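You operate a simulated robot arm through the tools that you are given. There is no shell and no other tool. Be economical: measure what you need, move in short steps, check, and stop when the job is done.

You run a simulated two-armed robot. Do the job below in one go: nothing can be reset, and whatever is moved stays where it is left.

JOB
On the packing table, fold the blue cloth in half, so that its two short edges meet.

Only the result counts: the job must be done as asked and must still hold three seconds after the hand-in. Knocking over, shifting, dropping, spilling or breaking anything else fails it. Flat cloth is picked up by pressing the open fingertips on it (5 to 10 N) and closing them slowly along it; thin cloth reads only 2 to 8 mm in the jaws.

ROBOT AND FRAMES
Two 7-joint arms with two-finger parallel grippers on one trunk, on a base that drives. Base frame: it is fixed to the floor where the robot stands at the start and does not move with it; the origin is under the middle of the robot, x ahead of it, y to its left, z up; the surface under the hand at the start is at about z = 850. Lengths are in mm, angles in degrees, forces in N, time in s.
The left shoulder is at the start at [70, 163, 1145], the right one opposite. With the tool pointing down near the work surface each hand reaches from about 400 to 880 mm from the robot's upright axis, wherever it stands, measured 20 degrees to its own side. Places, roughly: packing table [700, 1300, 800]. Payload 3.43 kg a hand.
The TCP of each hand is the grasp point between the finger pads, 34 mm short of the fingertips. In the tool frame z runs along the fingers and y along their closing line. The gripper opens to 128 mm. The fingers are 24 mm wide and 12 mm thick; the gripper's body (48 by 130 mm) begins 96 mm behind the TCP.
Orientation is that of the tool frame in the base frame, as a unit quaternion [w, x, y, z]. With the fingers straight down and closing along the base's y, the tool's x points along the base's -x, its y along +y and its z along -z.

CONTROLS
- The arms move only by the tool move_arm. It takes "left_commands", "right_commands" or both (then of equal length, played together; a hand with none holds still); each is a list of rows, each an object of numbers (a shift or turn left out is 0, a gripper value left out holds the last): "x", "y", "z": the shift along the tool's x, y, z in mm; "rx", "ry", "rz": the turn, a rotation vector about the tool's x, y, z in degrees; "fingers": the opening, from 0 (shut) to 1 (fully open). In form: [{"x": .., "y": .., "z": .., "rx": .., "ry": .., "rz": .., "fingers": ..}, ...]. A call has 1 to 20 rows; each row shifts and turns the commanded pose from where the row before left it, along the tool's axes as they then stand. Rows are played at 5 a second. More than 50 mm and 8.6 degrees between two rows, or a gripper value outside its range, and nothing of the call is played. A pose out of reach is approached as far as the arm can. The call stops where the force on the tool passes 40 N (or 10 N more than at its start, if that is more) or the arm is blocked; 0.2 s more then pass. The fingers move at their own pace (about 153 mm/s each) and stop on an object; they squeeze with about 24 N. The grip force told is the motor's: it shows also when the fingers shut on nothing. Time passes only in rows, and 0.2 s behind the last, so rows that do not move let the fingers close. It gives the time, the measured TCP pose, the force on the tool (base axes), the opening and the grip force at its end, in the units of the frame above (readings bear some noise), with the torque about the TCP (base axes, N m) and any sound that the robot's microphone picked up, and new pictures: "show" is both (left out), scene, wrist or none (wrist: the cameras of the hands that moved).
- Cameras (640 x 400 px; columns grow to the right, rows downward): "scene" is now at [132.9, -0.9, 1360]; the picture's right is [-0.03, -1.00, 0.00], its down [-0.69, 0.02, -0.73] and it looks along [0.73, -0.02, -0.69] (base axes); focal length 254 px, centre (320, 200). "left" rides on the left gripper at [76, 11, -160] in its tool frame; the picture's right is [-0.15, 0.99, 0.00], its down [-0.88, -0.13, -0.46] and it looks along [-0.45, -0.07, 0.89] (tool axes); focal length 234 px, centre (320, 200). "right" rides on the right gripper at [76, -11, -160] in its tool frame; the picture's right is [0.15, 0.99, 0.00], its down [-0.88, 0.13, -0.46] and it looks along [-0.45, 0.07, 0.89] (tool axes); focal length 234 px, centre (320, 200). There is no depth. A picture from a camera that has moved, and an enlarged one, comes with that camera's place and axes in the base frame and with its lens.
- move_column(by): slides the trunk up (or, below 0, down) by that many mm; the arms and the scene camera ride with it, the base frame stays. It gives what a move gives, with no picture.
- steer(legs): drives the robot by 1 to 6 legs, each [ahead, left, turn to the left] in mm, mm and degrees, along the robot's own axes; the way and the turn of a leg run together, so that a leg with both is an arc; at most 1500 mm and 180 degrees a leg. The arms and the cameras ride along, it lands a little off, and it stops where it bumps. It gives what a move gives, and a new picture of the scene camera.
- head_to(pan, tilt): turns the head with the scene camera to pan (to the left, within 86 degrees either way) and tilt (down, from -29 to 69), counted from straight ahead of the robot. It gives what a move gives, and a new picture of the scene camera.
- zoom(camera, box): a new picture of the part [left, top, right, bottom] of that camera's present view, enlarged. It takes no simulated time.
- hand_in(): hands the job in; it is judged then, once.

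Go step by step. Nothing tells you exact positions but the pictures and the camera data: compare them with the known pose of the tool, close in by small moves and look again before you grip or let go. The budget is 120 turns and 260 pictures, counting those below and the enlarged ones. Unless the task says otherwise, let go and move clear before handing in, and close with one line.

The tools are called after ">>>" as a command line: name --argument value ..., lists and objects as JSON in quotes. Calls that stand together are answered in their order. move_arm: Moves the arms, as the interface text tells. Its arguments: {"type":"object","properties":{"left_commands":{"type":"array"},"right_commands":{"type":"array"},"show":{"type":"string","enum":["both","scene","wrist","none"]}},"required":[]} The other tools are called the same way: move_column (by) slides the trunk up or down; steer (legs) drives the base; head_to (pan, tilt) turns the head that bears the scene camera; zoom (camera, box) takes an enlarged picture of a part of a camera's view; hand_in () hands the job in.

At the start:

```text
clock: 0.0
left_ee_pos: [653.1, 347.4, 1037.8]
left_tool_rot: [0.0, -0.001, 1.0, 0.0]
left_contact_force: [-0.5, 0.4, 0.1]
left_torque: [-0.01, 0.0, 0.0]
left_opening: 128.2
left_grip_force: 0.1
right_ee_pos: [497.4, -156.4, 1090.2]
right_tool_rot: [0.0, 0.0, 1.0, 0.0]
right_contact_force: [1.0, 0.2, -0.1]
right_torque: [-0.02, 0.02, -0.02]
right_opening: 128.1
right_grip_force: 0.0
trunk travel left (down, up): [-625.0, 315.0]
robot x, y, heading: [3.1, 2.8, -0.1]
head pan, tilt: [-1.6, 43.4]
```

scene: 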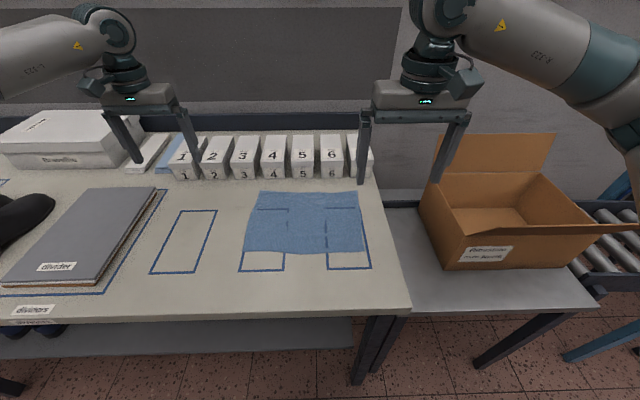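
right: 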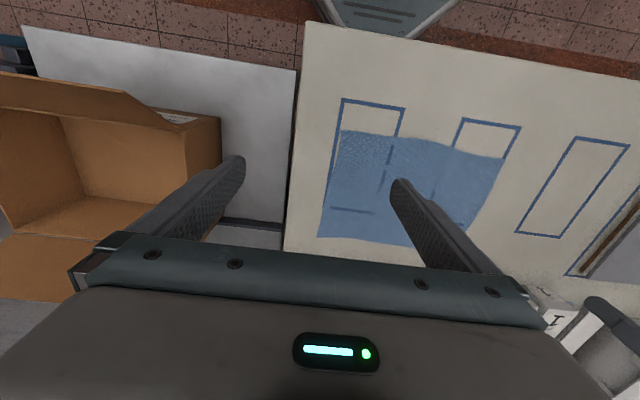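
left: 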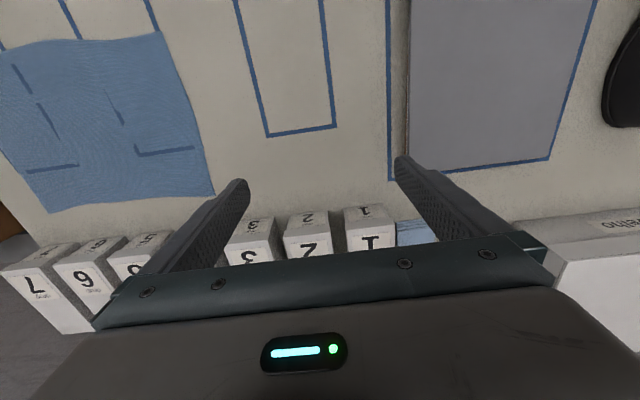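

I see a blue cloth on the table in front, but the packing table is given as further left (y≈1300). I look there before touching anything.

>>> head_to --pan 60 --tilt 30

```text
clock: 1.3
left_ee_pos: [652.9, 348.3, 1036.6]
left_tool_rot: [0.001, -0.001, 1.0, 0.0]
left_contact_force: [0.0, -0.2, 0.5]
left_torque: [0.02, 0.0, 0.0]
left_opening: 127.9
left_grip_force: 0.0
right_ee_pos: [497.7, -155.3, 1091.5]
right_tool_rot: [0.0, 0.0, 1.0, 0.0]
right_contact_force: [0.8, -0.7, 0.4]
right_torque: [-0.01, -0.03, -0.01]
right_opening: 128.1
right_grip_force: 0.1
trunk travel left (down, up): [-625.0, 315.0]
robot x, y, heading: [-0.1, -0.3, 0.1]
head pan, tilt: [60.0, 30.0]
camera scene: at [95.7, 79.6, 1380.3], right [0.87, -0.5, 0.0], down [-0.25, -0.43, -0.87], along [0.43, 0.75, -0.5], focal length 254 px, centre (320, 200)
```

scene: 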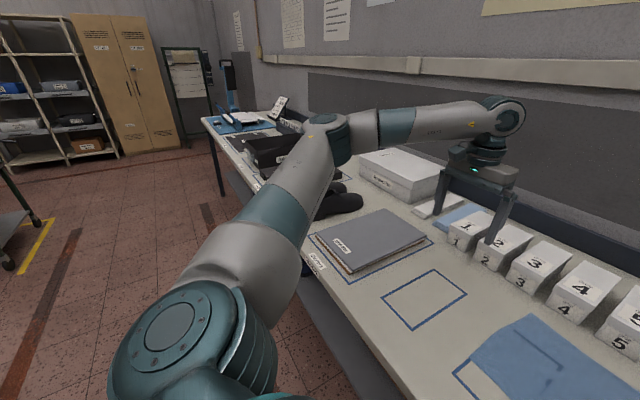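

The table is one long bench, running from in front of me far to the left. I check the far end for another blue cloth.

>>> zoom --camera "scene" --box '[190, 80, 390, 205]'

>>> head_to --pan -10 --tilt 50

```text
3.20 times, centred on (290, 142) of scene
camera zoom: at [95.7, 79.6, 1380.3], right [0.87, -0.5, 0.0], down [-0.25, -0.43, -0.87], along [0.43, 0.75, -0.5], focal length 812 px, centre (416, 384)
```

zoom: 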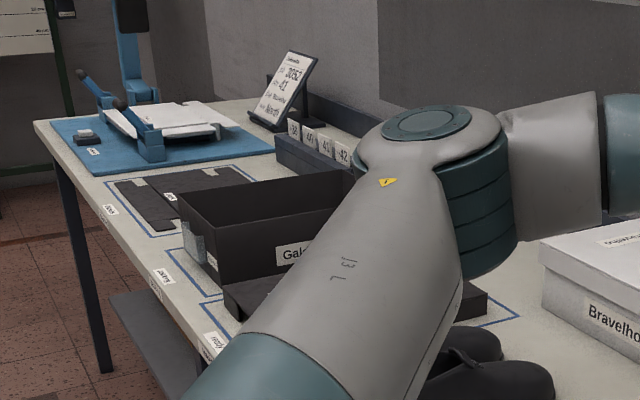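

```text
clock: 2.7
left_ee_pos: [653.1, 347.2, 1037.3]
left_tool_rot: [0.0, -0.001, 1.0, 0.001]
left_contact_force: [0.3, -0.7, -0.3]
left_torque: [-0.01, -0.01, -0.01]
left_opening: 128.0
left_grip_force: 0.0
right_ee_pos: [497.9, -155.9, 1090.6]
right_tool_rot: [0.0, -0.001, 1.0, 0.0]
right_contact_force: [0.7, -0.2, -0.1]
right_torque: [0.0, 0.01, 0.01]
right_opening: 128.1
right_grip_force: 0.0
trunk travel left (down, up): [-625.0, 315.0]
robot x, y, heading: [1.6, 1.1, 0.1]
head pan, tilt: [-10.0, 50.0]
camera scene: at [126.2, -12.0, 1350.8], right [-0.17, -0.98, 0.0], down [-0.75, 0.13, -0.64], along [0.63, -0.11, -0.77], focal length 254 px, centre (320, 200)
```

scene: 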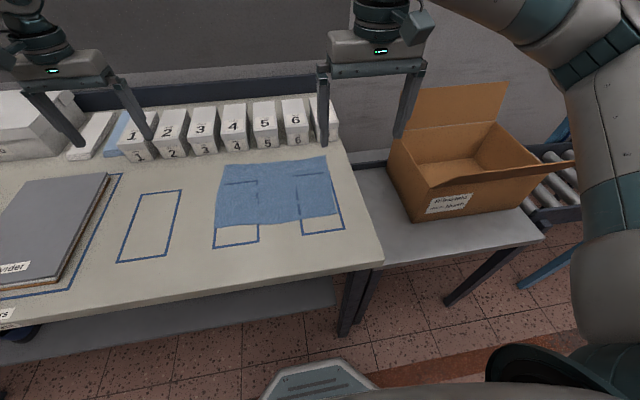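

Only one loose blue cloth, on the right end of this bench. I zoom in to locate its corners.

>>> zoom --camera "scene" --box '[200, 145, 360, 245]'

```text
4.00 times, centred on (280, 195) of scene
camera zoom: at [126.2, -12.0, 1350.8], right [-0.17, -0.98, 0.0], down [-0.75, 0.13, -0.64], along [0.63, -0.11, -0.77], focal length 1016 px, centre (480, 220)
```

zoom: 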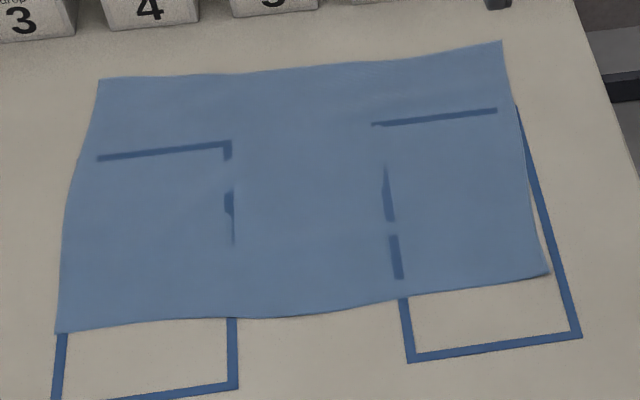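

The cloth's corners come out at about FL(712,165), FR(704,-128), NR(486,-118), NL(494,174), so the short edges are the left and right ones. I'll drive left and turn right, so the left hand can take the far corner and the right hand the near corner without the arms crossing.

>>> steer --legs '[[0, 320, 0], [0, 0, -33]]'

>>> head_to --pan 0 --tilt 50

```text
clock: 6.5
left_ee_pos: [736.3, 258.3, 1036.9]
left_tool_rot: [0.0, 0.283, 0.959, 0.0]
left_contact_force: [-1.1, 0.6, -0.6]
left_torque: [0.03, 0.06, 0.02]
left_opening: 128.1
left_grip_force: 0.0
right_ee_pos: [332.6, -79.5, 1091.1]
right_tool_rot: [0.0, 0.283, 0.959, 0.0]
right_contact_force: [0.6, -1.2, 0.5]
right_torque: [0.05, 0.0, 0.02]
right_opening: 128.0
right_grip_force: 0.1
trunk travel left (down, up): [-625.0, 315.0]
robot x, y, heading: [2.6, 320.8, -32.8]
head pan, tilt: [-10.0, 50.0]
camera scene: at [98.5, 242.8, 1350.7], right [-0.68, -0.73, 0.0], down [-0.56, 0.52, -0.64], along [0.47, -0.44, -0.77], focal length 254 px, centre (320, 200)
```

scene: 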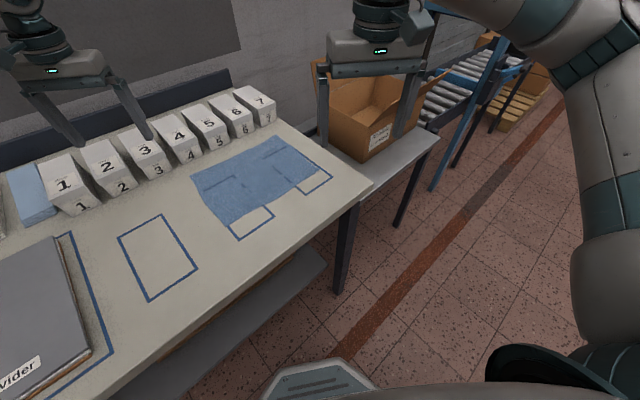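

```text
clock: 7.2
left_ee_pos: [735.7, 257.7, 1038.8]
left_tool_rot: [0.0, 0.284, 0.959, 0.0]
left_contact_force: [1.1, -0.9, 0.9]
left_torque: [-0.02, 0.0, -0.05]
left_opening: 128.0
left_grip_force: 0.1
right_ee_pos: [333.0, -80.1, 1091.7]
right_tool_rot: [0.001, 0.283, 0.959, 0.0]
right_contact_force: [0.3, 0.2, -1.0]
right_torque: [0.02, 0.0, -0.03]
right_opening: 127.8
right_grip_force: 0.1
trunk travel left (down, up): [-625.0, 315.0]
robot x, y, heading: [6.2, 318.0, -33.0]
head pan, tilt: [0.0, 50.0]
camera scene: at [106.8, 253.5, 1350.8], right [-0.54, -0.84, 0.0], down [-0.64, 0.42, -0.64], along [0.54, -0.35, -0.77], focal length 254 px, centre (320, 200)
```

scene: 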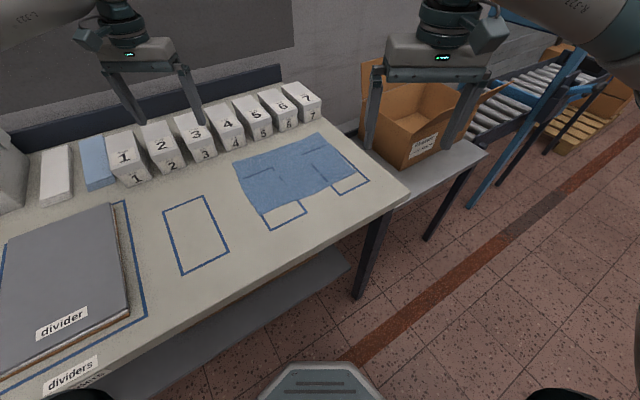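

The robot is well placed now. I measure the cloth corners again from this view.

>>> zoom --camera "scene" --box '[220, 120, 380, 220]'

```text
4.00 times, centred on (300, 170) of scene
camera zoom: at [106.8, 253.5, 1350.8], right [-0.54, -0.84, 0.0], down [-0.64, 0.42, -0.64], along [0.54, -0.35, -0.77], focal length 1016 px, centre (400, 320)
```

zoom: 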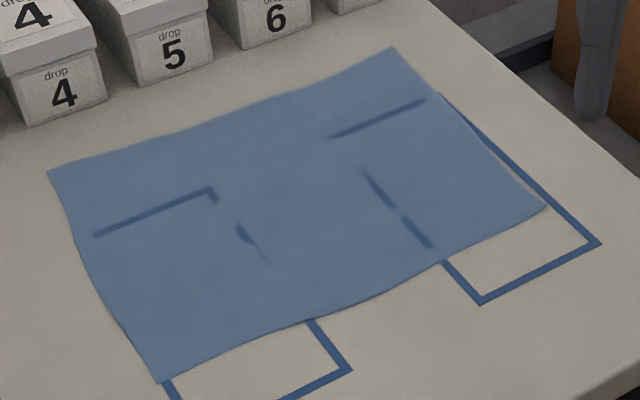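

Both views agree: table z≈850, left short edge from (713,165) to (494,175), right short edge from (705,-128) to (487,-118). I square the hands to the edge and bring them above the two left corners, fingers partly closed.

>>> move_arm --left_commands '[{"rz": -7.6, "fingers": 0.24}, {"rz": -7.6}, {"rz": -7.6}, {"rz": -7.6}, {"x": 4.73, "y": -15.5, "z": 5.4}, {"x": 4.73, "y": -15.5, "z": 5.4}, {"x": 4.73, "y": -15.5, "z": 5.4}, {"x": 4.73, "y": -15.5, "z": 5.4}, {"x": 4.73, "y": -15.5, "z": 5.4}, {"x": 4.73, "y": -15.5, "z": 5.4}, {"x": 4.73, "y": -15.5, "z": 5.4}, {}]' --right_commands '[{"rz": -7.6, "fingers": 0.24}, {"rz": -7.6}, {"rz": -7.6}, {"rz": -7.6}, {"x": -23.6, "y": 35.5, "z": 13}, {"x": -23.6, "y": 35.5, "z": 13}, {"x": -23.6, "y": 35.5, "z": 13}, {"x": -23.6, "y": 35.5, "z": 13}, {"x": -23.6, "y": 35.5, "z": 13}, {"x": -23.6, "y": 35.5, "z": 13}, {"x": -23.6, "y": 35.5, "z": 13}, {}]'

```text
clock: 9.8
left_ee_pos: [698.4, 151.0, 1000.4]
left_tool_rot: [0.0, 0.021, 1.0, 0.0]
left_contact_force: [0.6, -0.2, 0.1]
left_torque: [0.01, -0.03, -0.02]
left_opening: 30.8
left_grip_force: 0.0
right_ee_pos: [508.6, 161.5, 998.1]
right_tool_rot: [-0.001, 0.021, 1.0, 0.0]
right_contact_force: [-0.7, 0.0, -0.5]
right_torque: [0.03, 0.0, 0.0]
right_opening: 30.7
right_grip_force: 0.0
trunk travel left (down, up): [-625.0, 315.0]
robot x, y, heading: [-0.6, 320.1, -32.8]
head pan, tilt: [0.0, 50.0]
camera scene: at [106.2, 253.0, 1350.8], right [-0.54, -0.84, 0.0], down [-0.64, 0.42, -0.64], along [0.54, -0.35, -0.77], focal length 254 px, centre (320, 200)
camera right: at [432.4, 152.8, 1160.5], right [-0.1, 0.99, 0.0], down [0.89, 0.09, 0.46], along [0.45, 0.05, -0.89], focal length 234 px, centre (320, 200)
camera left: at [622.9, 165.1, 1160.0], right [0.19, 0.98, 0.0], down [0.87, -0.17, 0.46], along [0.45, -0.09, -0.89], focal length 234 px, centre (320, 200)
```

scene: 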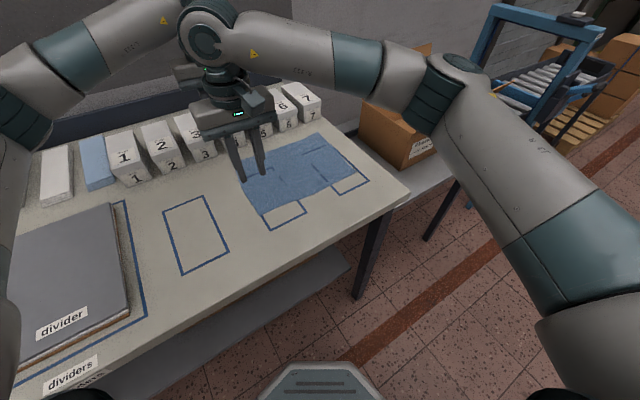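
right: 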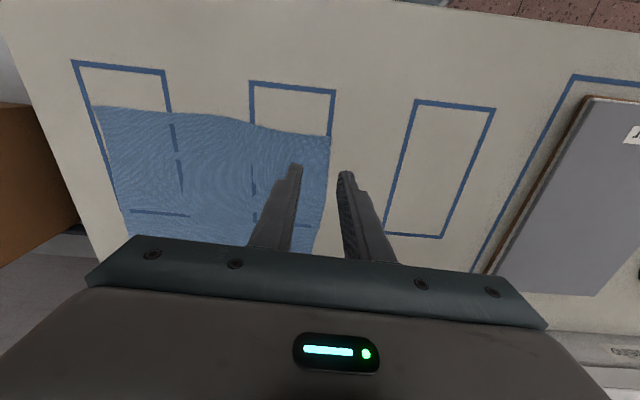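
left: 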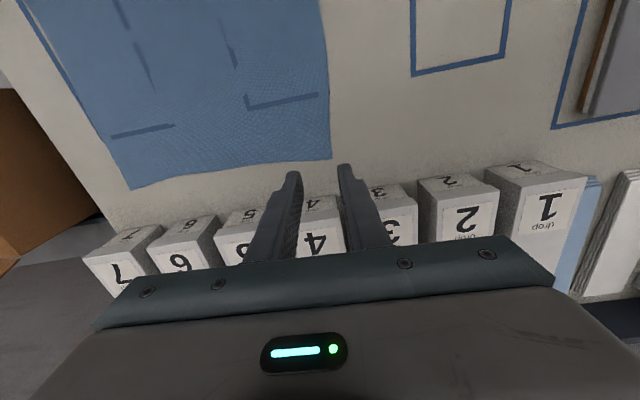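

The wrist views agree with the corners within a few mm, with the outer finger just outside the edge. I descend to just above the cloth and check.

>>> move_arm --left_commands '[{"y": -2, "z": 36}, {"z": 36}, {"z": 34}, {}]' --right_commands '[{"z": 36}, {"z": 36}, {"z": 32}, {}]' --show "wrist"

```text
clock: 10.8
left_ee_pos: [697.8, 147.7, 892.7]
left_tool_rot: [0.0, 0.022, 1.0, -0.001]
left_contact_force: [-1.0, 0.7, -1.4]
left_torque: [0.0, 0.01, 0.0]
left_opening: 30.7
left_grip_force: 0.0
right_ee_pos: [508.2, 161.0, 897.4]
right_tool_rot: [0.0, 0.021, 1.0, -0.001]
right_contact_force: [0.0, -0.4, -0.4]
right_torque: [0.01, -0.03, 0.03]
right_opening: 30.6
right_grip_force: 0.0
trunk travel left (down, up): [-625.0, 315.0]
robot x, y, heading: [0.5, 323.2, -32.9]
head pan, tilt: [0.0, 50.0]
camera right: at [431.6, 153.1, 1057.1], right [-0.1, 0.99, 0.0], down [0.89, 0.09, 0.46], along [0.45, 0.05, -0.89], focal length 234 px, centre (320, 200)
camera left: at [623.0, 163.5, 1053.3], right [0.19, 0.98, 0.0], down [0.87, -0.17, 0.46], along [0.45, -0.09, -0.89], focal length 234 px, centre (320, 200)
```

right: 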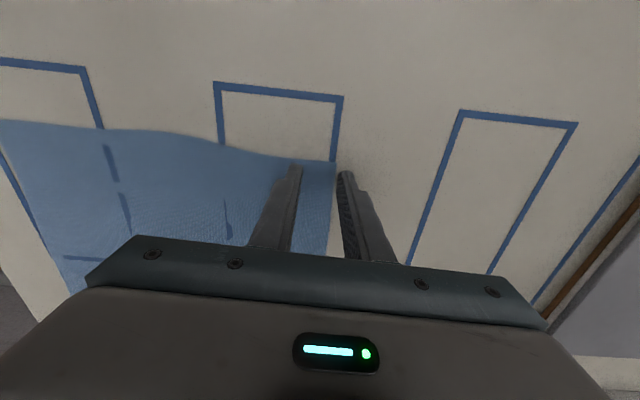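
left: 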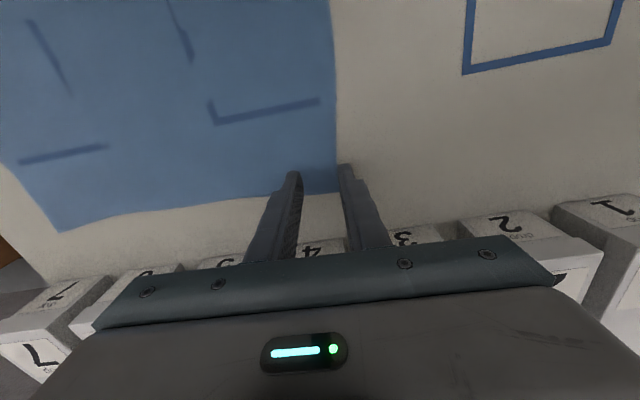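

Both outer fingers are just outside the edge. I press down in small steps and watch the force.

>>> move_arm --left_commands '[{"x": -6, "z": 3}, {"z": 3}, {"z": 2}, {"z": 1}, {}]' --right_commands '[{"z": 5}, {"z": 4}, {"z": 2}, {"z": 2}, {}]' --show "none"

```text
clock: 12.0
left_ee_pos: [704.2, 148.7, 885.3]
left_tool_rot: [0.0, 0.022, 1.0, 0.0]
left_contact_force: [-0.1, 0.0, 0.6]
left_torque: [0.0, -0.02, 0.0]
left_opening: 30.5
left_grip_force: 0.1
right_ee_pos: [507.0, 161.0, 885.1]
right_tool_rot: [0.002, 0.023, 1.0, 0.0]
right_contact_force: [2.6, -0.8, 21.2]
right_torque: [-0.45, 0.01, 0.08]
right_opening: 31.4
right_grip_force: 0.5
trunk travel left (down, up): [-625.0, 315.0]
robot x, y, heading: [-1.9, 318.9, -32.7]
head pan, tilt: [0.0, 50.0]
```

Right presses with 21 N, too much, so I ease it; left goes down a bit more.

>>> move_arm --left_commands '[{"z": 1}, {}]' --right_commands '[{"z": -1}, {}]' --show "none"

```text
clock: 12.6
left_ee_pos: [704.0, 149.5, 886.3]
left_tool_rot: [0.001, 0.021, 1.0, -0.001]
left_contact_force: [1.0, 0.4, 6.4]
left_torque: [0.06, -0.03, 0.03]
left_opening: 30.7
left_grip_force: 0.1
right_ee_pos: [507.5, 162.4, 884.1]
right_tool_rot: [0.0, 0.022, 1.0, 0.0]
right_contact_force: [3.3, -1.3, 18.7]
right_torque: [-0.47, -0.07, 0.08]
right_opening: 31.4
right_grip_force: 0.4
trunk travel left (down, up): [-625.0, 315.0]
robot x, y, heading: [1.9, 322.3, -32.9]
head pan, tilt: [0.0, 50.0]
```

>>> move_arm --left_commands '[{}, {}]' --right_commands '[{"z": -3}, {}]' --show "none"

```text
clock: 13.2
left_ee_pos: [703.9, 148.2, 886.0]
left_tool_rot: [0.001, 0.02, 1.0, 0.0]
left_contact_force: [-0.6, 1.5, 14.4]
left_torque: [0.06, 0.0, -0.05]
left_opening: 30.5
left_grip_force: 0.0
right_ee_pos: [505.9, 162.5, 886.5]
right_tool_rot: [0.0, 0.022, 1.0, 0.0]
right_contact_force: [-0.7, 0.1, -0.4]
right_torque: [0.03, -0.01, 0.02]
right_opening: 30.7
right_grip_force: 0.0
trunk travel left (down, up): [-625.0, 315.0]
robot x, y, heading: [1.0, 320.4, -32.9]
head pan, tilt: [0.0, 50.0]
```

>>> move_arm --left_commands '[{"z": -0.5}, {}, {}]' --right_commands '[{"z": 1.3}, {}, {}]' --show "none"

```text
clock: 14.0
left_ee_pos: [704.4, 148.9, 884.9]
left_tool_rot: [0.001, 0.021, 1.0, -0.001]
left_contact_force: [1.5, 0.1, 14.8]
left_torque: [-0.05, -0.09, 0.05]
left_opening: 30.7
left_grip_force: 0.0
right_ee_pos: [507.4, 162.4, 886.6]
right_tool_rot: [0.001, 0.022, 1.0, 0.0]
right_contact_force: [-0.8, -0.8, 0.5]
right_torque: [0.0, -0.02, -0.02]
right_opening: 31.0
right_grip_force: 0.1
trunk travel left (down, up): [-625.0, 315.0]
robot x, y, heading: [5.4, 320.6, -32.9]
head pan, tilt: [0.0, 50.0]
```

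>>> move_arm --left_commands '[{"z": -0.7}, {}, {}]' --right_commands '[{"z": 1}, {}, {}]' --show "none"

```text
clock: 14.8
left_ee_pos: [704.4, 150.0, 884.6]
left_tool_rot: [0.0, 0.022, 1.0, 0.0]
left_contact_force: [1.6, 0.0, 8.6]
left_torque: [-0.1, -0.06, 0.01]
left_opening: 30.3
left_grip_force: 0.0
right_ee_pos: [507.6, 161.5, 885.8]
right_tool_rot: [0.0, 0.022, 1.0, 0.0]
right_contact_force: [0.0, -0.2, 1.5]
right_torque: [-0.01, 0.0, -0.03]
right_opening: 30.7
right_grip_force: 0.0
trunk travel left (down, up): [-625.0, 315.0]
robot x, y, heading: [1.0, 322.4, -33.0]
head pan, tilt: [0.0, 50.0]
```

Left now presses at about 9 N. I add a little on the right, then close both slowly.

>>> move_arm --left_commands '[{}, {}, {}, {"fingers": 0.22}, {"fingers": 0.2}, {"fingers": 0.18}, {"fingers": 0.16}, {"fingers": 0.14}, {"fingers": 0.12}, {"fingers": 0.1}, {"fingers": 0.08}, {"fingers": 0.06}, {"fingers": 0.04}, {"fingers": 0.02}, {"fingers": 0}, {}, {}]' --right_commands '[{"z": 0.9}, {}, {}, {"fingers": 0.22}, {"fingers": 0.2}, {"fingers": 0.18}, {"fingers": 0.16}, {"fingers": 0.14}, {"fingers": 0.12}, {"fingers": 0.1}, {"fingers": 0.08}, {"fingers": 0.06}, {"fingers": 0.04}, {"fingers": 0.02}, {"fingers": 0}, {}, {}]'

```text
clock: 18.4
left_ee_pos: [703.3, 148.9, 886.4]
left_tool_rot: [0.001, 0.022, 1.0, -0.001]
left_contact_force: [-0.8, -0.5, -0.4]
left_torque: [0.03, 0.0, 0.01]
left_opening: 1.7
left_grip_force: 23.8
right_ee_pos: [506.5, 160.5, 885.1]
right_tool_rot: [0.0, 0.022, 1.0, 0.001]
right_contact_force: [0.7, -5.5, 26.3]
right_torque: [-0.41, 0.02, 0.03]
right_opening: 6.1
right_grip_force: 23.7
trunk travel left (down, up): [-625.0, 315.0]
robot x, y, heading: [-1.5, 324.7, -32.9]
head pan, tilt: [0.0, 50.0]
camera scene: at [104.7, 253.7, 1351.0], right [-0.54, -0.84, 0.0], down [-0.64, 0.42, -0.64], along [0.54, -0.35, -0.77], focal length 254 px, centre (320, 200)
camera right: at [431.0, 152.9, 1045.6], right [-0.1, 0.99, 0.0], down [0.88, 0.09, 0.46], along [0.46, 0.05, -0.89], focal length 234 px, centre (320, 200)
camera left: at [627.8, 163.7, 1045.8], right [0.19, 0.98, 0.0], down [0.87, -0.17, 0.46], along [0.45, -0.09, -0.89], focal length 234 px, centre (320, 200)
```

scene: 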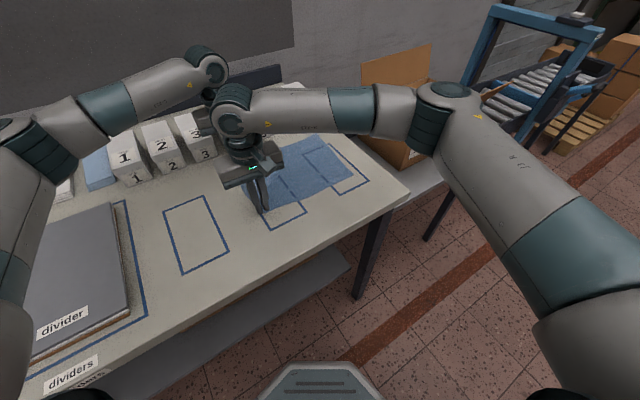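
right: 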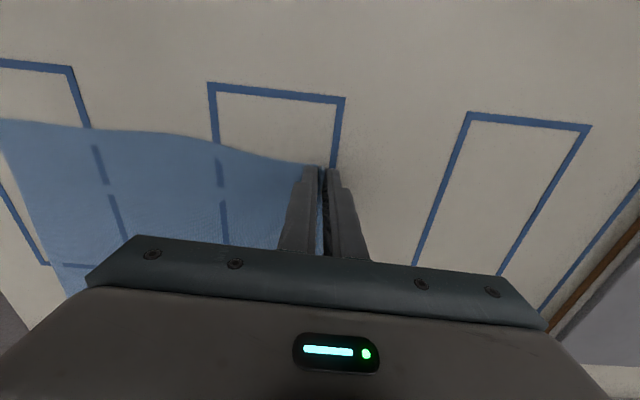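
left: 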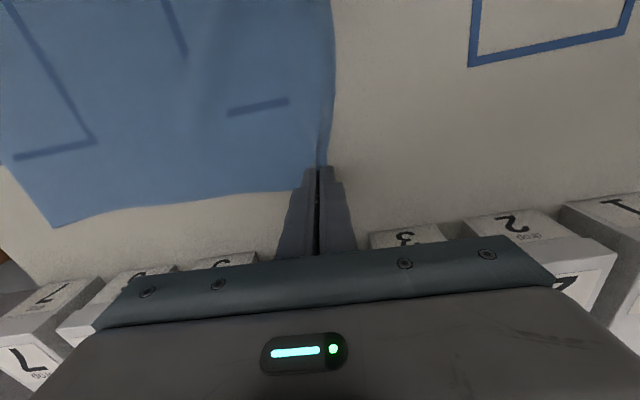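

The right jaws hold cloth (6.1 mm); the left reads only 1.7 mm. I look closer.

>>> zoom --camera "left" --box '[260, 120, 390, 200]'

>>> zoom --camera "right" --box '[260, 120, 390, 200]'

```text
4.92 times, centred on (325, 160) of left
camera zoom: at [627.8, 163.7, 1045.8], right [0.19, 0.98, 0.0], down [0.87, -0.17, 0.46], along [0.45, -0.09, -0.89], focal length 1153 px, centre (295, 397)
```

zoom: 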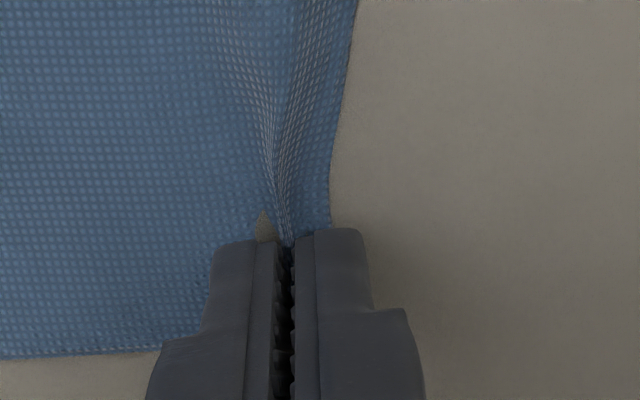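

```text
4.92 times, centred on (325, 160) of right
camera zoom: at [431.0, 152.9, 1045.6], right [-0.1, 0.99, 0.0], down [0.88, 0.09, 0.46], along [0.46, 0.05, -0.89], focal length 1153 px, centre (295, 397)
```

zoom: 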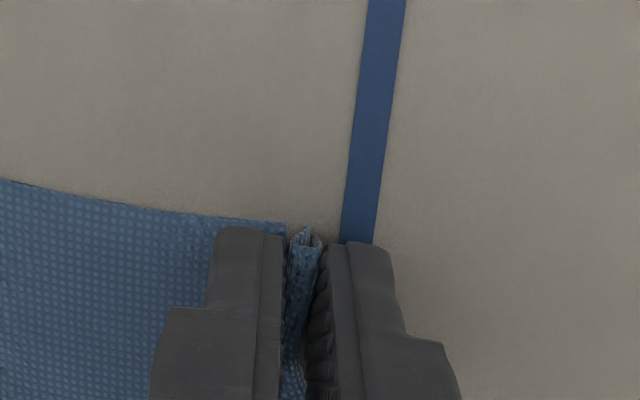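

The left seems to pinch a ridge as well. I lift both a little to test.

>>> move_arm --left_commands '[{"z": -5}, {"z": -10}, {"z": -10}, {}]' --right_commands '[{"z": -5}, {"z": -10}, {"z": -10}, {}]' --show "wrist"

>>> zoom --camera "left" --box '[240, 100, 400, 200]'

```text
clock: 19.4
left_ee_pos: [705.1, 148.5, 909.8]
left_tool_rot: [0.0, 0.02, 1.0, 0.0]
left_contact_force: [0.2, 0.3, -0.2]
left_torque: [-0.01, 0.0, 0.0]
left_opening: 2.0
left_grip_force: 24.0
right_ee_pos: [508.5, 161.8, 908.8]
right_tool_rot: [-0.002, 0.022, 1.0, 0.0]
right_contact_force: [-0.7, -0.2, -0.1]
right_torque: [0.02, 0.0, -0.01]
right_opening: 5.5
right_grip_force: 23.9
trunk travel left (down, up): [-625.0, 315.0]
robot x, y, heading: [0.8, 321.0, -33.0]
head pan, tilt: [0.0, 50.0]
camera right: at [432.5, 153.0, 1069.2], right [-0.1, 0.99, 0.0], down [0.89, 0.09, 0.45], along [0.45, 0.05, -0.89], focal length 234 px, centre (320, 200)
camera left: at [629.9, 163.7, 1069.9], right [0.19, 0.98, 0.0], down [0.87, -0.17, 0.46], along [0.45, -0.09, -0.89], focal length 234 px, centre (320, 200)
```

right: 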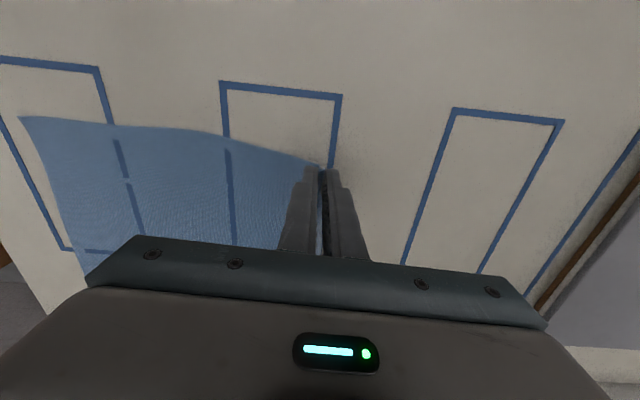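
left: 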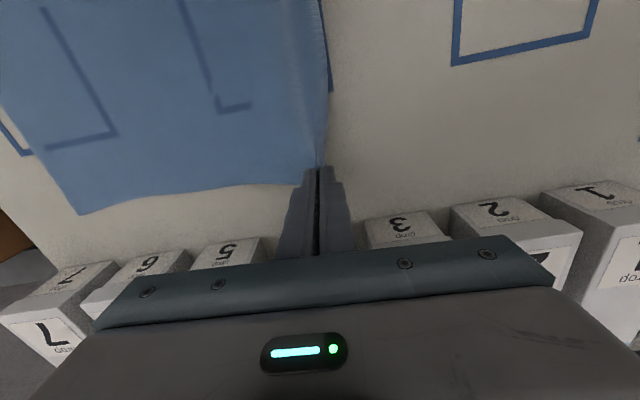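

```text
4.00 times, centred on (320, 150) of left
camera zoom: at [629.9, 163.7, 1069.9], right [0.19, 0.98, 0.0], down [0.87, -0.17, 0.46], along [0.45, -0.09, -0.89], focal length 937 px, centre (320, 400)
```

zoom: 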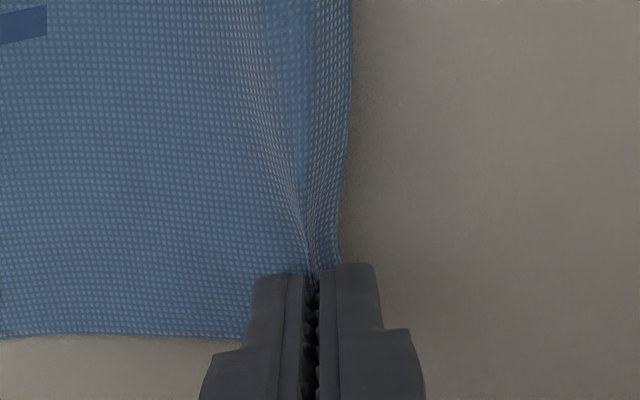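

Both grips lift the edge. I carry the edge over in an arc, first half, slowly.

>>> move_arm --left_commands '[{"y": -2.2, "z": -9.5}, {"y": -2.2, "z": -9.5}, {"y": -6.5, "z": -10}, {"y": -6.5, "z": -10}, {"y": -10.3, "z": -9.5}, {"y": -10.3, "z": -9.5}, {"y": -13.5, "z": -8}, {"y": -13.5, "z": -8}, {"y": -15.8, "z": -5.5}, {"y": -15.8, "z": -5.5}, {"x": -0.8, "y": -16.9, "z": -2}, {"x": -0.8, "y": -16.9, "z": -2}, {}]' --right_commands '[{"y": -2.2, "z": -9.5}, {"y": -2.2, "z": -9.5}, {"y": -6.6, "z": -10}, {"y": -6.6, "z": -10}, {"y": -10.5, "z": -9.5}, {"y": -10.5, "z": -9.5}, {"y": -13.7, "z": -8}, {"y": -13.7, "z": -8}, {"y": -16, "z": -5.5}, {"y": -16, "z": -5.5}, {"x": -0.8, "y": -17.2, "z": -2}, {"x": -0.8, "y": -17.2, "z": -2}, {}]'

```text
clock: 22.2
left_ee_pos: [702.0, 19.3, 999.8]
left_tool_rot: [0.0, 0.021, 1.0, -0.001]
left_contact_force: [-0.3, 0.4, -0.2]
left_torque: [0.01, -0.02, 0.01]
left_opening: 1.6
left_grip_force: 23.8
right_ee_pos: [505.3, 29.0, 998.1]
right_tool_rot: [0.0, 0.021, 1.0, -0.001]
right_contact_force: [0.0, 0.3, -0.4]
right_torque: [0.02, -0.03, 0.01]
right_opening: 5.4
right_grip_force: 24.0
trunk travel left (down, up): [-625.0, 315.0]
robot x, y, heading: [1.4, 319.4, -32.9]
head pan, tilt: [0.0, 50.0]
camera scene: at [107.3, 254.6, 1350.8], right [-0.54, -0.84, 0.0], down [-0.64, 0.42, -0.64], along [0.54, -0.35, -0.77], focal length 254 px, centre (320, 200)
camera right: at [428.3, 21.3, 1159.0], right [-0.1, 0.99, 0.0], down [0.89, 0.09, 0.46], along [0.45, 0.05, -0.89], focal length 234 px, centre (320, 200)
camera left: at [626.2, 33.9, 1158.9], right [0.19, 0.98, 0.0], down [0.87, -0.17, 0.46], along [0.45, -0.09, -0.89], focal length 234 px, centre (320, 200)
```

scene: 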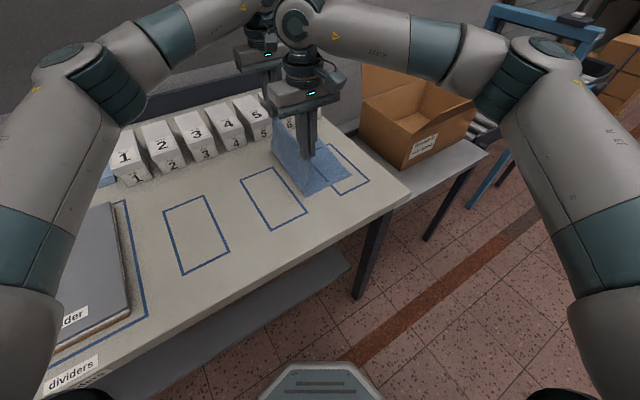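
right: 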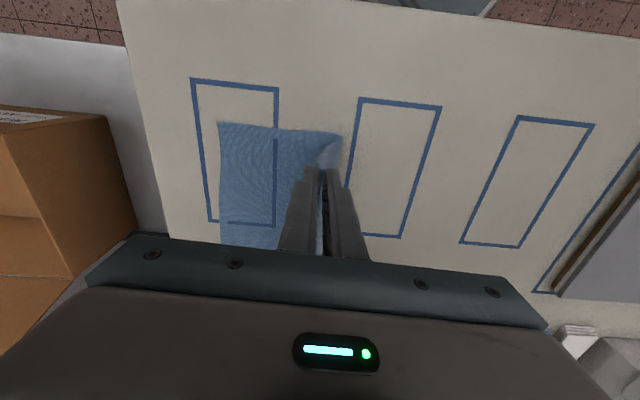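
left: 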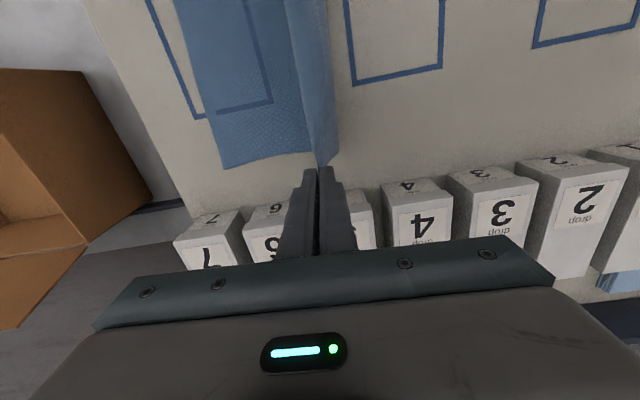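

The cloth hangs cleanly between both hands, though the lower layer has slid some 15–20 mm to the left (right edge now about y −114 far, −98 near). I carry on with the second half of the arc, with the end points shifted to match.

>>> move_arm --left_commands '[{"y": -15.4, "z": 2}, {"y": -15.4, "z": 2}, {"y": -14.3, "z": 6}, {"y": -14.3, "z": 6}, {"y": -12.3, "z": 8}, {"y": -12.3, "z": 8}, {"y": -9.5, "z": 11}, {"y": -9.5, "z": 11}, {"y": -6, "z": 11}, {"y": -6, "z": 11}, {"y": -2, "z": 10}, {"y": -2, "z": 10}, {}]' --right_commands '[{"y": -14.6, "z": 2}, {"y": -14.6, "z": 2}, {"y": -13.6, "z": 6}, {"y": -13.6, "z": 6}, {"y": -11.7, "z": 8}, {"y": -11.7, "z": 8}, {"y": -9, "z": 11}, {"y": -9, "z": 11}, {"y": -5.6, "z": 11}, {"y": -5.6, "z": 11}, {"y": -1.9, "z": 10}, {"y": -1.9, "z": 10}, {}]'

```text
clock: 25.0
left_ee_pos: [692.4, -95.5, 903.6]
left_tool_rot: [0.0, 0.02, 1.0, 0.0]
left_contact_force: [-0.7, 0.5, 0.2]
left_torque: [-0.02, 0.02, -0.03]
left_opening: 1.7
left_grip_force: 23.9
left hand out of reach, approached as far as the arm can: row 10
right_ee_pos: [500.2, -84.3, 901.9]
right_tool_rot: [0.0, 0.022, 1.0, 0.0]
right_contact_force: [0.2, 0.4, -0.7]
right_torque: [0.02, -0.03, 0.01]
right_opening: 5.7
right_grip_force: 24.2
trunk travel left (down, up): [-625.0, 315.0]
robot x, y, heading: [-0.8, 322.4, -33.1]
head pan, tilt: [0.0, 50.0]
camera scene: at [106.9, 253.8, 1350.8], right [-0.54, -0.84, 0.0], down [-0.64, 0.42, -0.64], along [0.54, -0.35, -0.77], focal length 254 px, centre (320, 200)
camera right: at [423.6, -92.2, 1062.2], right [-0.1, 0.99, 0.0], down [0.89, 0.09, 0.46], along [0.45, 0.05, -0.89], focal length 234 px, centre (320, 200)
camera left: at [616.6, -81.0, 1062.9], right [0.19, 0.98, 0.0], down [0.87, -0.17, 0.46], along [0.45, -0.09, -0.89], focal length 234 px, centre (320, 200)
```

scene: 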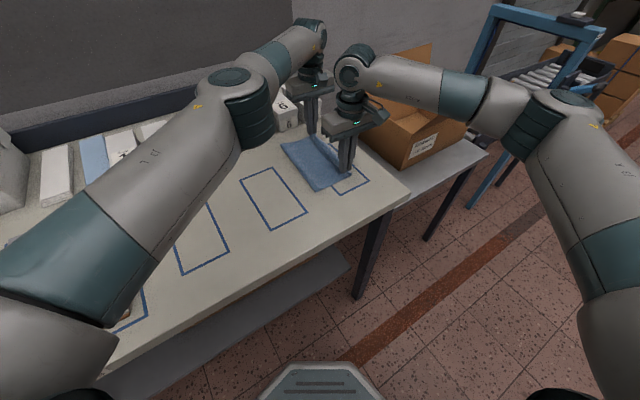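
right: 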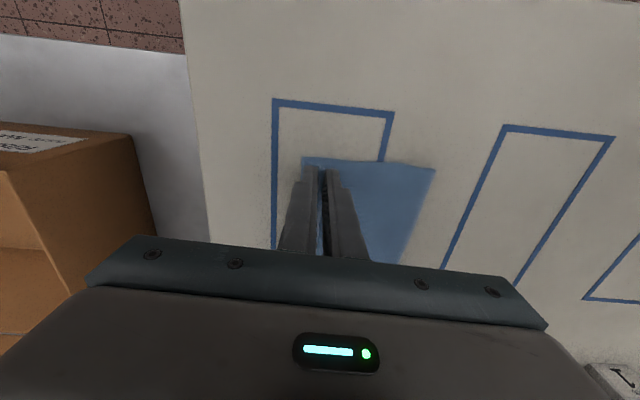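
left: 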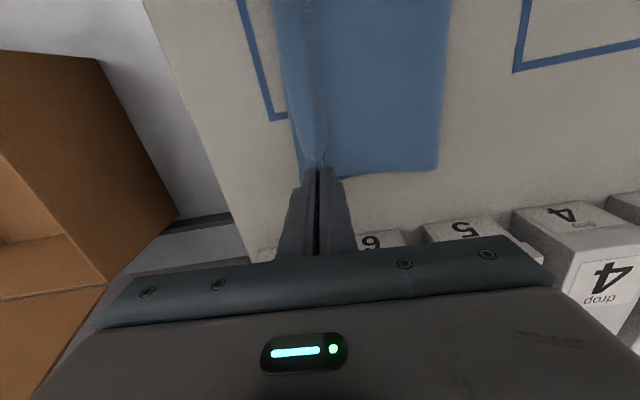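

The left arm is at its reach limit, but only a few mm short. I zoom in before lowering the trunk to touch down.

>>> zoom --camera "left" --box '[240, 60, 400, 200]'

>>> zoom --camera "right" --box '[240, 130, 400, 230]'

>>> zoom --camera "scene" --box '[260, 110, 380, 205]'

```text
2.86 times, centred on (320, 130) of left
camera zoom: at [616.6, -81.0, 1062.9], right [0.19, 0.98, 0.0], down [0.87, -0.17, 0.46], along [0.45, -0.09, -0.89], focal length 669 px, centre (320, 400)
```

zoom: 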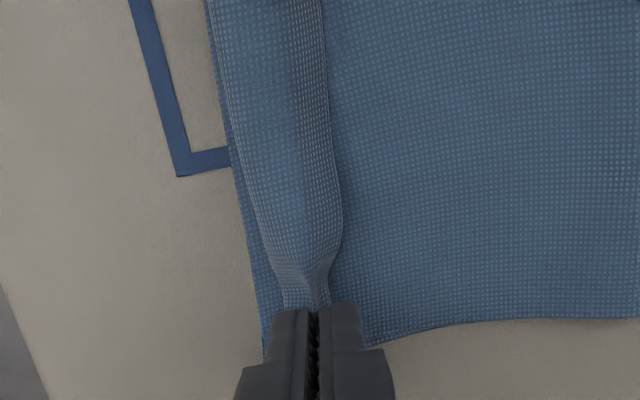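

```text
4.00 times, centred on (320, 180) of right
camera zoom: at [423.6, -92.2, 1062.2], right [-0.1, 0.99, 0.0], down [0.89, 0.09, 0.46], along [0.45, 0.05, -0.89], focal length 937 px, centre (320, 280)
```

zoom: 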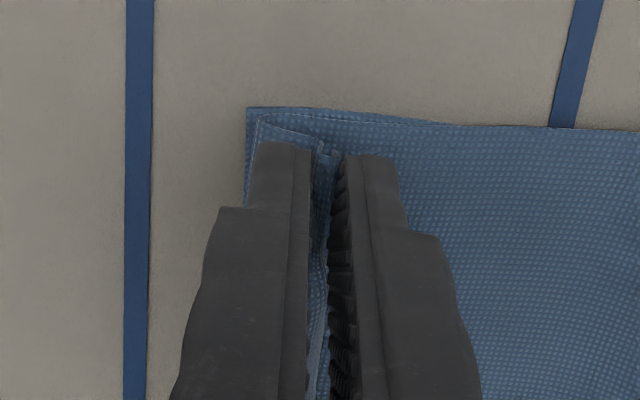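

```text
4.21 times, centred on (320, 158) of scene
camera zoom: at [106.9, 253.8, 1350.8], right [-0.54, -0.84, 0.0], down [-0.64, 0.42, -0.64], along [0.54, -0.35, -0.77], focal length 1069 px, centre (320, 379)
```

zoom: 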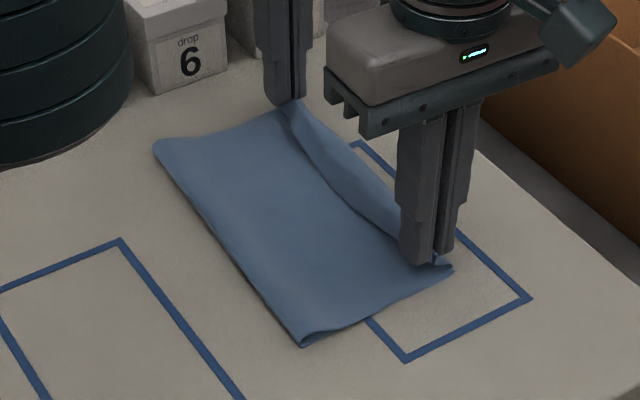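

Near the corner the layers already meet well. I lower the trunk so both hands come down together.

>>> move_column --by -14

```text
clock: 25.6
left_ee_pos: [692.1, -96.9, 889.6]
left_tool_rot: [-0.001, 0.022, 1.0, 0.0]
left_contact_force: [-0.8, 0.5, -0.7]
left_torque: [0.04, 0.02, -0.01]
left_opening: 1.8
left_grip_force: 24.1
right_ee_pos: [499.9, -83.6, 888.4]
right_tool_rot: [0.0, 0.021, 1.0, 0.0]
right_contact_force: [-0.2, 0.5, -1.0]
right_torque: [0.04, 0.01, -0.03]
right_opening: 5.5
right_grip_force: 24.5
trunk travel left (down, up): [-611.0, 329.0]
robot x, y, heading: [0.1, 319.4, -32.8]
head pan, tilt: [0.0, 50.0]
```

The tips are about 4 mm above the table, over the lower layer. I open slowly, then rise a little and look.

>>> move_arm --left_commands '[{"fingers": 0.03}, {"fingers": 0.06}, {"fingers": 0.1}, {"fingers": 0.15}, {"fingers": 0.2}, {}, {"z": -10}, {"z": -15}, {"z": -20}, {"z": -25}, {}]' --right_commands '[{"fingers": 0.03}, {"fingers": 0.06}, {"fingers": 0.1}, {"fingers": 0.15}, {"fingers": 0.2}, {}, {"z": -10}, {"z": -15}, {"z": -20}, {"z": -25}, {}]'

>>> zoom --camera "scene" --box '[260, 110, 380, 205]'

```text
clock: 28.0
left_ee_pos: [691.5, -93.9, 957.0]
left_tool_rot: [0.0, 0.022, 1.0, 0.0]
left_contact_force: [-0.4, -0.1, 0.0]
left_torque: [0.01, 0.0, -0.01]
left_opening: 25.5
left_grip_force: 0.1
right_ee_pos: [499.8, -84.3, 957.8]
right_tool_rot: [0.001, 0.021, 1.0, 0.0]
right_contact_force: [-0.8, 0.2, 0.9]
right_torque: [0.01, 0.02, -0.01]
right_opening: 25.4
right_grip_force: 0.1
trunk travel left (down, up): [-611.0, 329.0]
robot x, y, heading: [0.0, 320.5, -32.9]
head pan, tilt: [0.0, 50.0]
camera scene: at [106.9, 252.5, 1336.7], right [-0.54, -0.84, 0.0], down [-0.64, 0.42, -0.64], along [0.54, -0.35, -0.77], focal length 254 px, centre (320, 200)
camera right: at [424.0, -93.5, 1118.2], right [-0.1, 0.99, 0.0], down [0.89, 0.09, 0.46], along [0.45, 0.05, -0.89], focal length 234 px, centre (320, 200)
camera left: at [615.1, -79.8, 1118.8], right [0.19, 0.98, 0.0], down [0.87, -0.17, 0.46], along [0.45, -0.09, -0.89], focal length 234 px, centre (320, 200)
```

scene: 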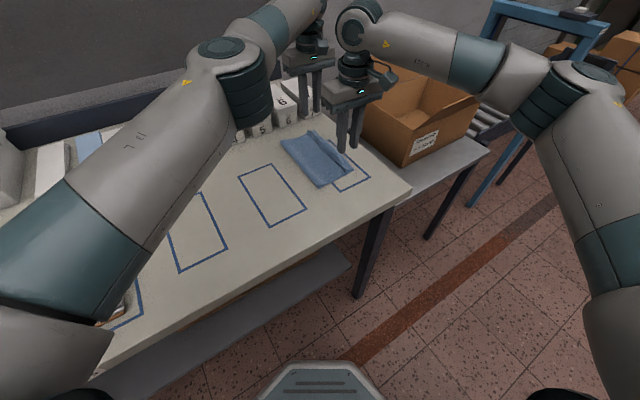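
right: 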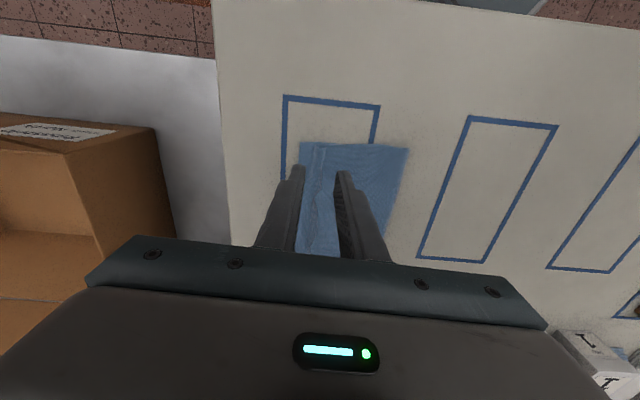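
left: 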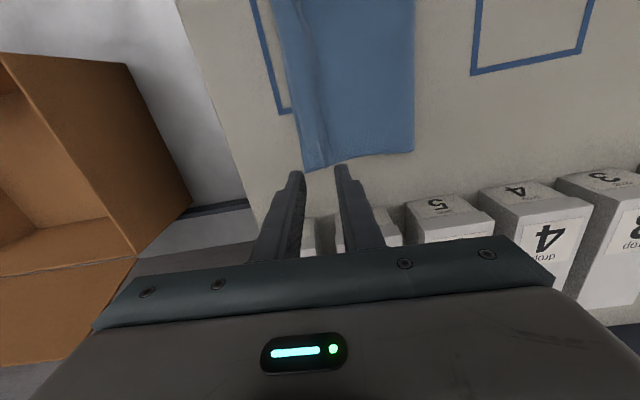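

```text
4.21 times, centred on (320, 158) of scene
camera zoom: at [106.9, 252.5, 1336.7], right [-0.54, -0.84, 0.0], down [-0.64, 0.42, -0.64], along [0.54, -0.35, -0.77], focal length 1069 px, centre (320, 379)
```

zoom: 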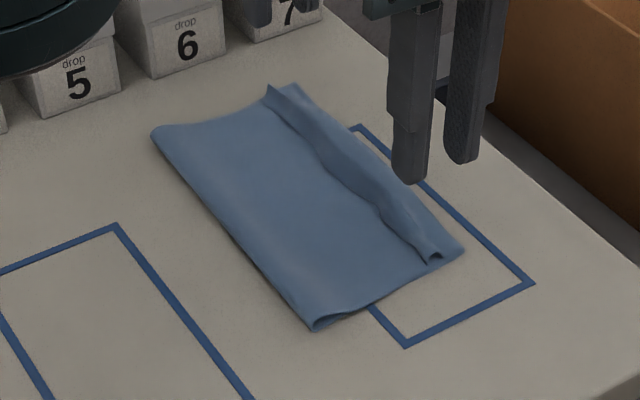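

Released; the fold lies with a small roll near the meeting edges. I look closely at the edges from the wrist cameras.

>>> zoom --camera "right" --box '[260, 120, 420, 220]'

>>> zoom --camera "left" --box '[250, 20, 410, 180]'

```text
4.00 times, centred on (340, 170) of right
camera zoom: at [424.0, -93.5, 1118.2], right [-0.1, 0.99, 0.0], down [0.89, 0.09, 0.46], along [0.45, 0.05, -0.89], focal length 937 px, centre (240, 320)
```

zoom: 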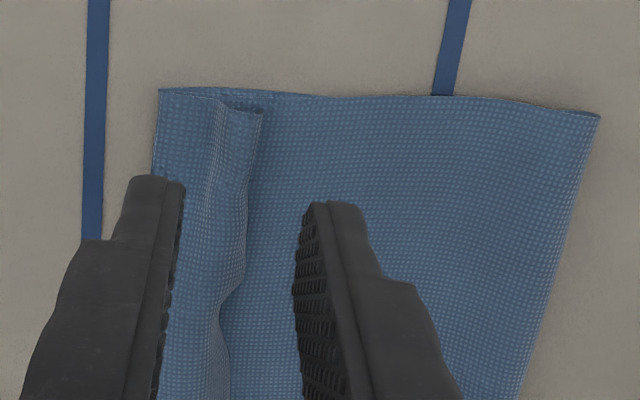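

```text
2.50 times, centred on (330, 100) of left
camera zoom: at [615.1, -79.8, 1118.8], right [0.19, 0.98, 0.0], down [0.87, -0.17, 0.46], along [0.45, -0.09, -0.89], focal length 585 px, centre (295, 450)
```

zoom: 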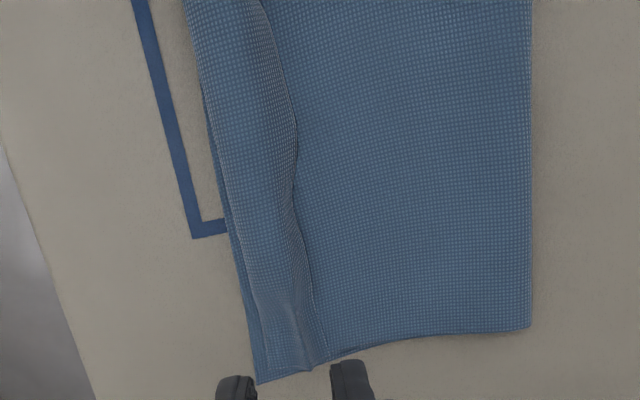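

The layers meet, but a ~30 mm hem of the moving edge is tucked back on top. I plan to brush that hem over to the right, then re-lay the edge accurately; first I lift and move the robot nearer so the left arm can reach.

>>> move_arm --left_commands '[{"z": -30}, {"z": -30}, {"z": -20}]' --right_commands '[{"z": -30}, {"z": -30}, {"z": -20}]' --show "none"

>>> steer --legs '[[49, -76, 0]]'

```text
clock: 28.8
left_ee_pos: [683.0, -85.0, 1039.4]
left_tool_rot: [0.0, 0.02, 1.0, -0.001]
left_contact_force: [-0.1, -0.7, 0.4]
left_torque: [0.0, -0.03, 0.0]
left_opening: 25.5
left_grip_force: 0.1
left hand out of reach, approached as far as the arm can: row 1, 2, 3
right_ee_pos: [498.6, -82.9, 1038.4]
right_tool_rot: [0.001, 0.023, 1.0, -0.001]
right_contact_force: [0.4, 0.2, 0.0]
right_torque: [-0.04, -0.01, 0.01]
right_opening: 25.5
right_grip_force: 0.1
trunk travel left (down, up): [-611.0, 329.0]
robot x, y, heading: [-0.1, 321.8, -32.8]
head pan, tilt: [0.0, 50.0]
```

```text
clock: 29.9
left_ee_pos: [683.5, -175.3, 1038.2]
left_tool_rot: [0.0, 0.021, 1.0, 0.0]
left_contact_force: [0.0, -0.7, 0.6]
left_torque: [0.04, 0.02, -0.04]
left_opening: 25.6
left_grip_force: 0.0
right_ee_pos: [499.9, -174.3, 1037.3]
right_tool_rot: [0.0, 0.022, 1.0, 0.0]
right_contact_force: [0.1, 0.2, -0.9]
right_torque: [0.03, 0.03, 0.03]
right_opening: 25.8
right_grip_force: 0.0
trunk travel left (down, up): [-611.0, 329.0]
robot x, y, heading: [0.1, 233.1, -33.1]
head pan, tilt: [0.0, 50.0]
camera scene: at [106.7, 163.3, 1336.8], right [-0.54, -0.84, 0.0], down [-0.64, 0.42, -0.64], along [0.54, -0.35, -0.77], focal length 254 px, centre (320, 200)
```

scene: 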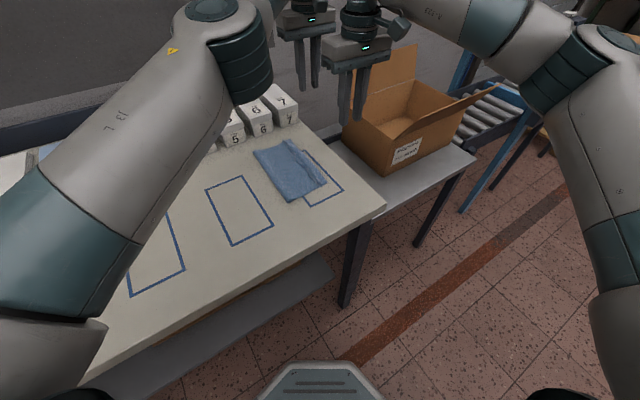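

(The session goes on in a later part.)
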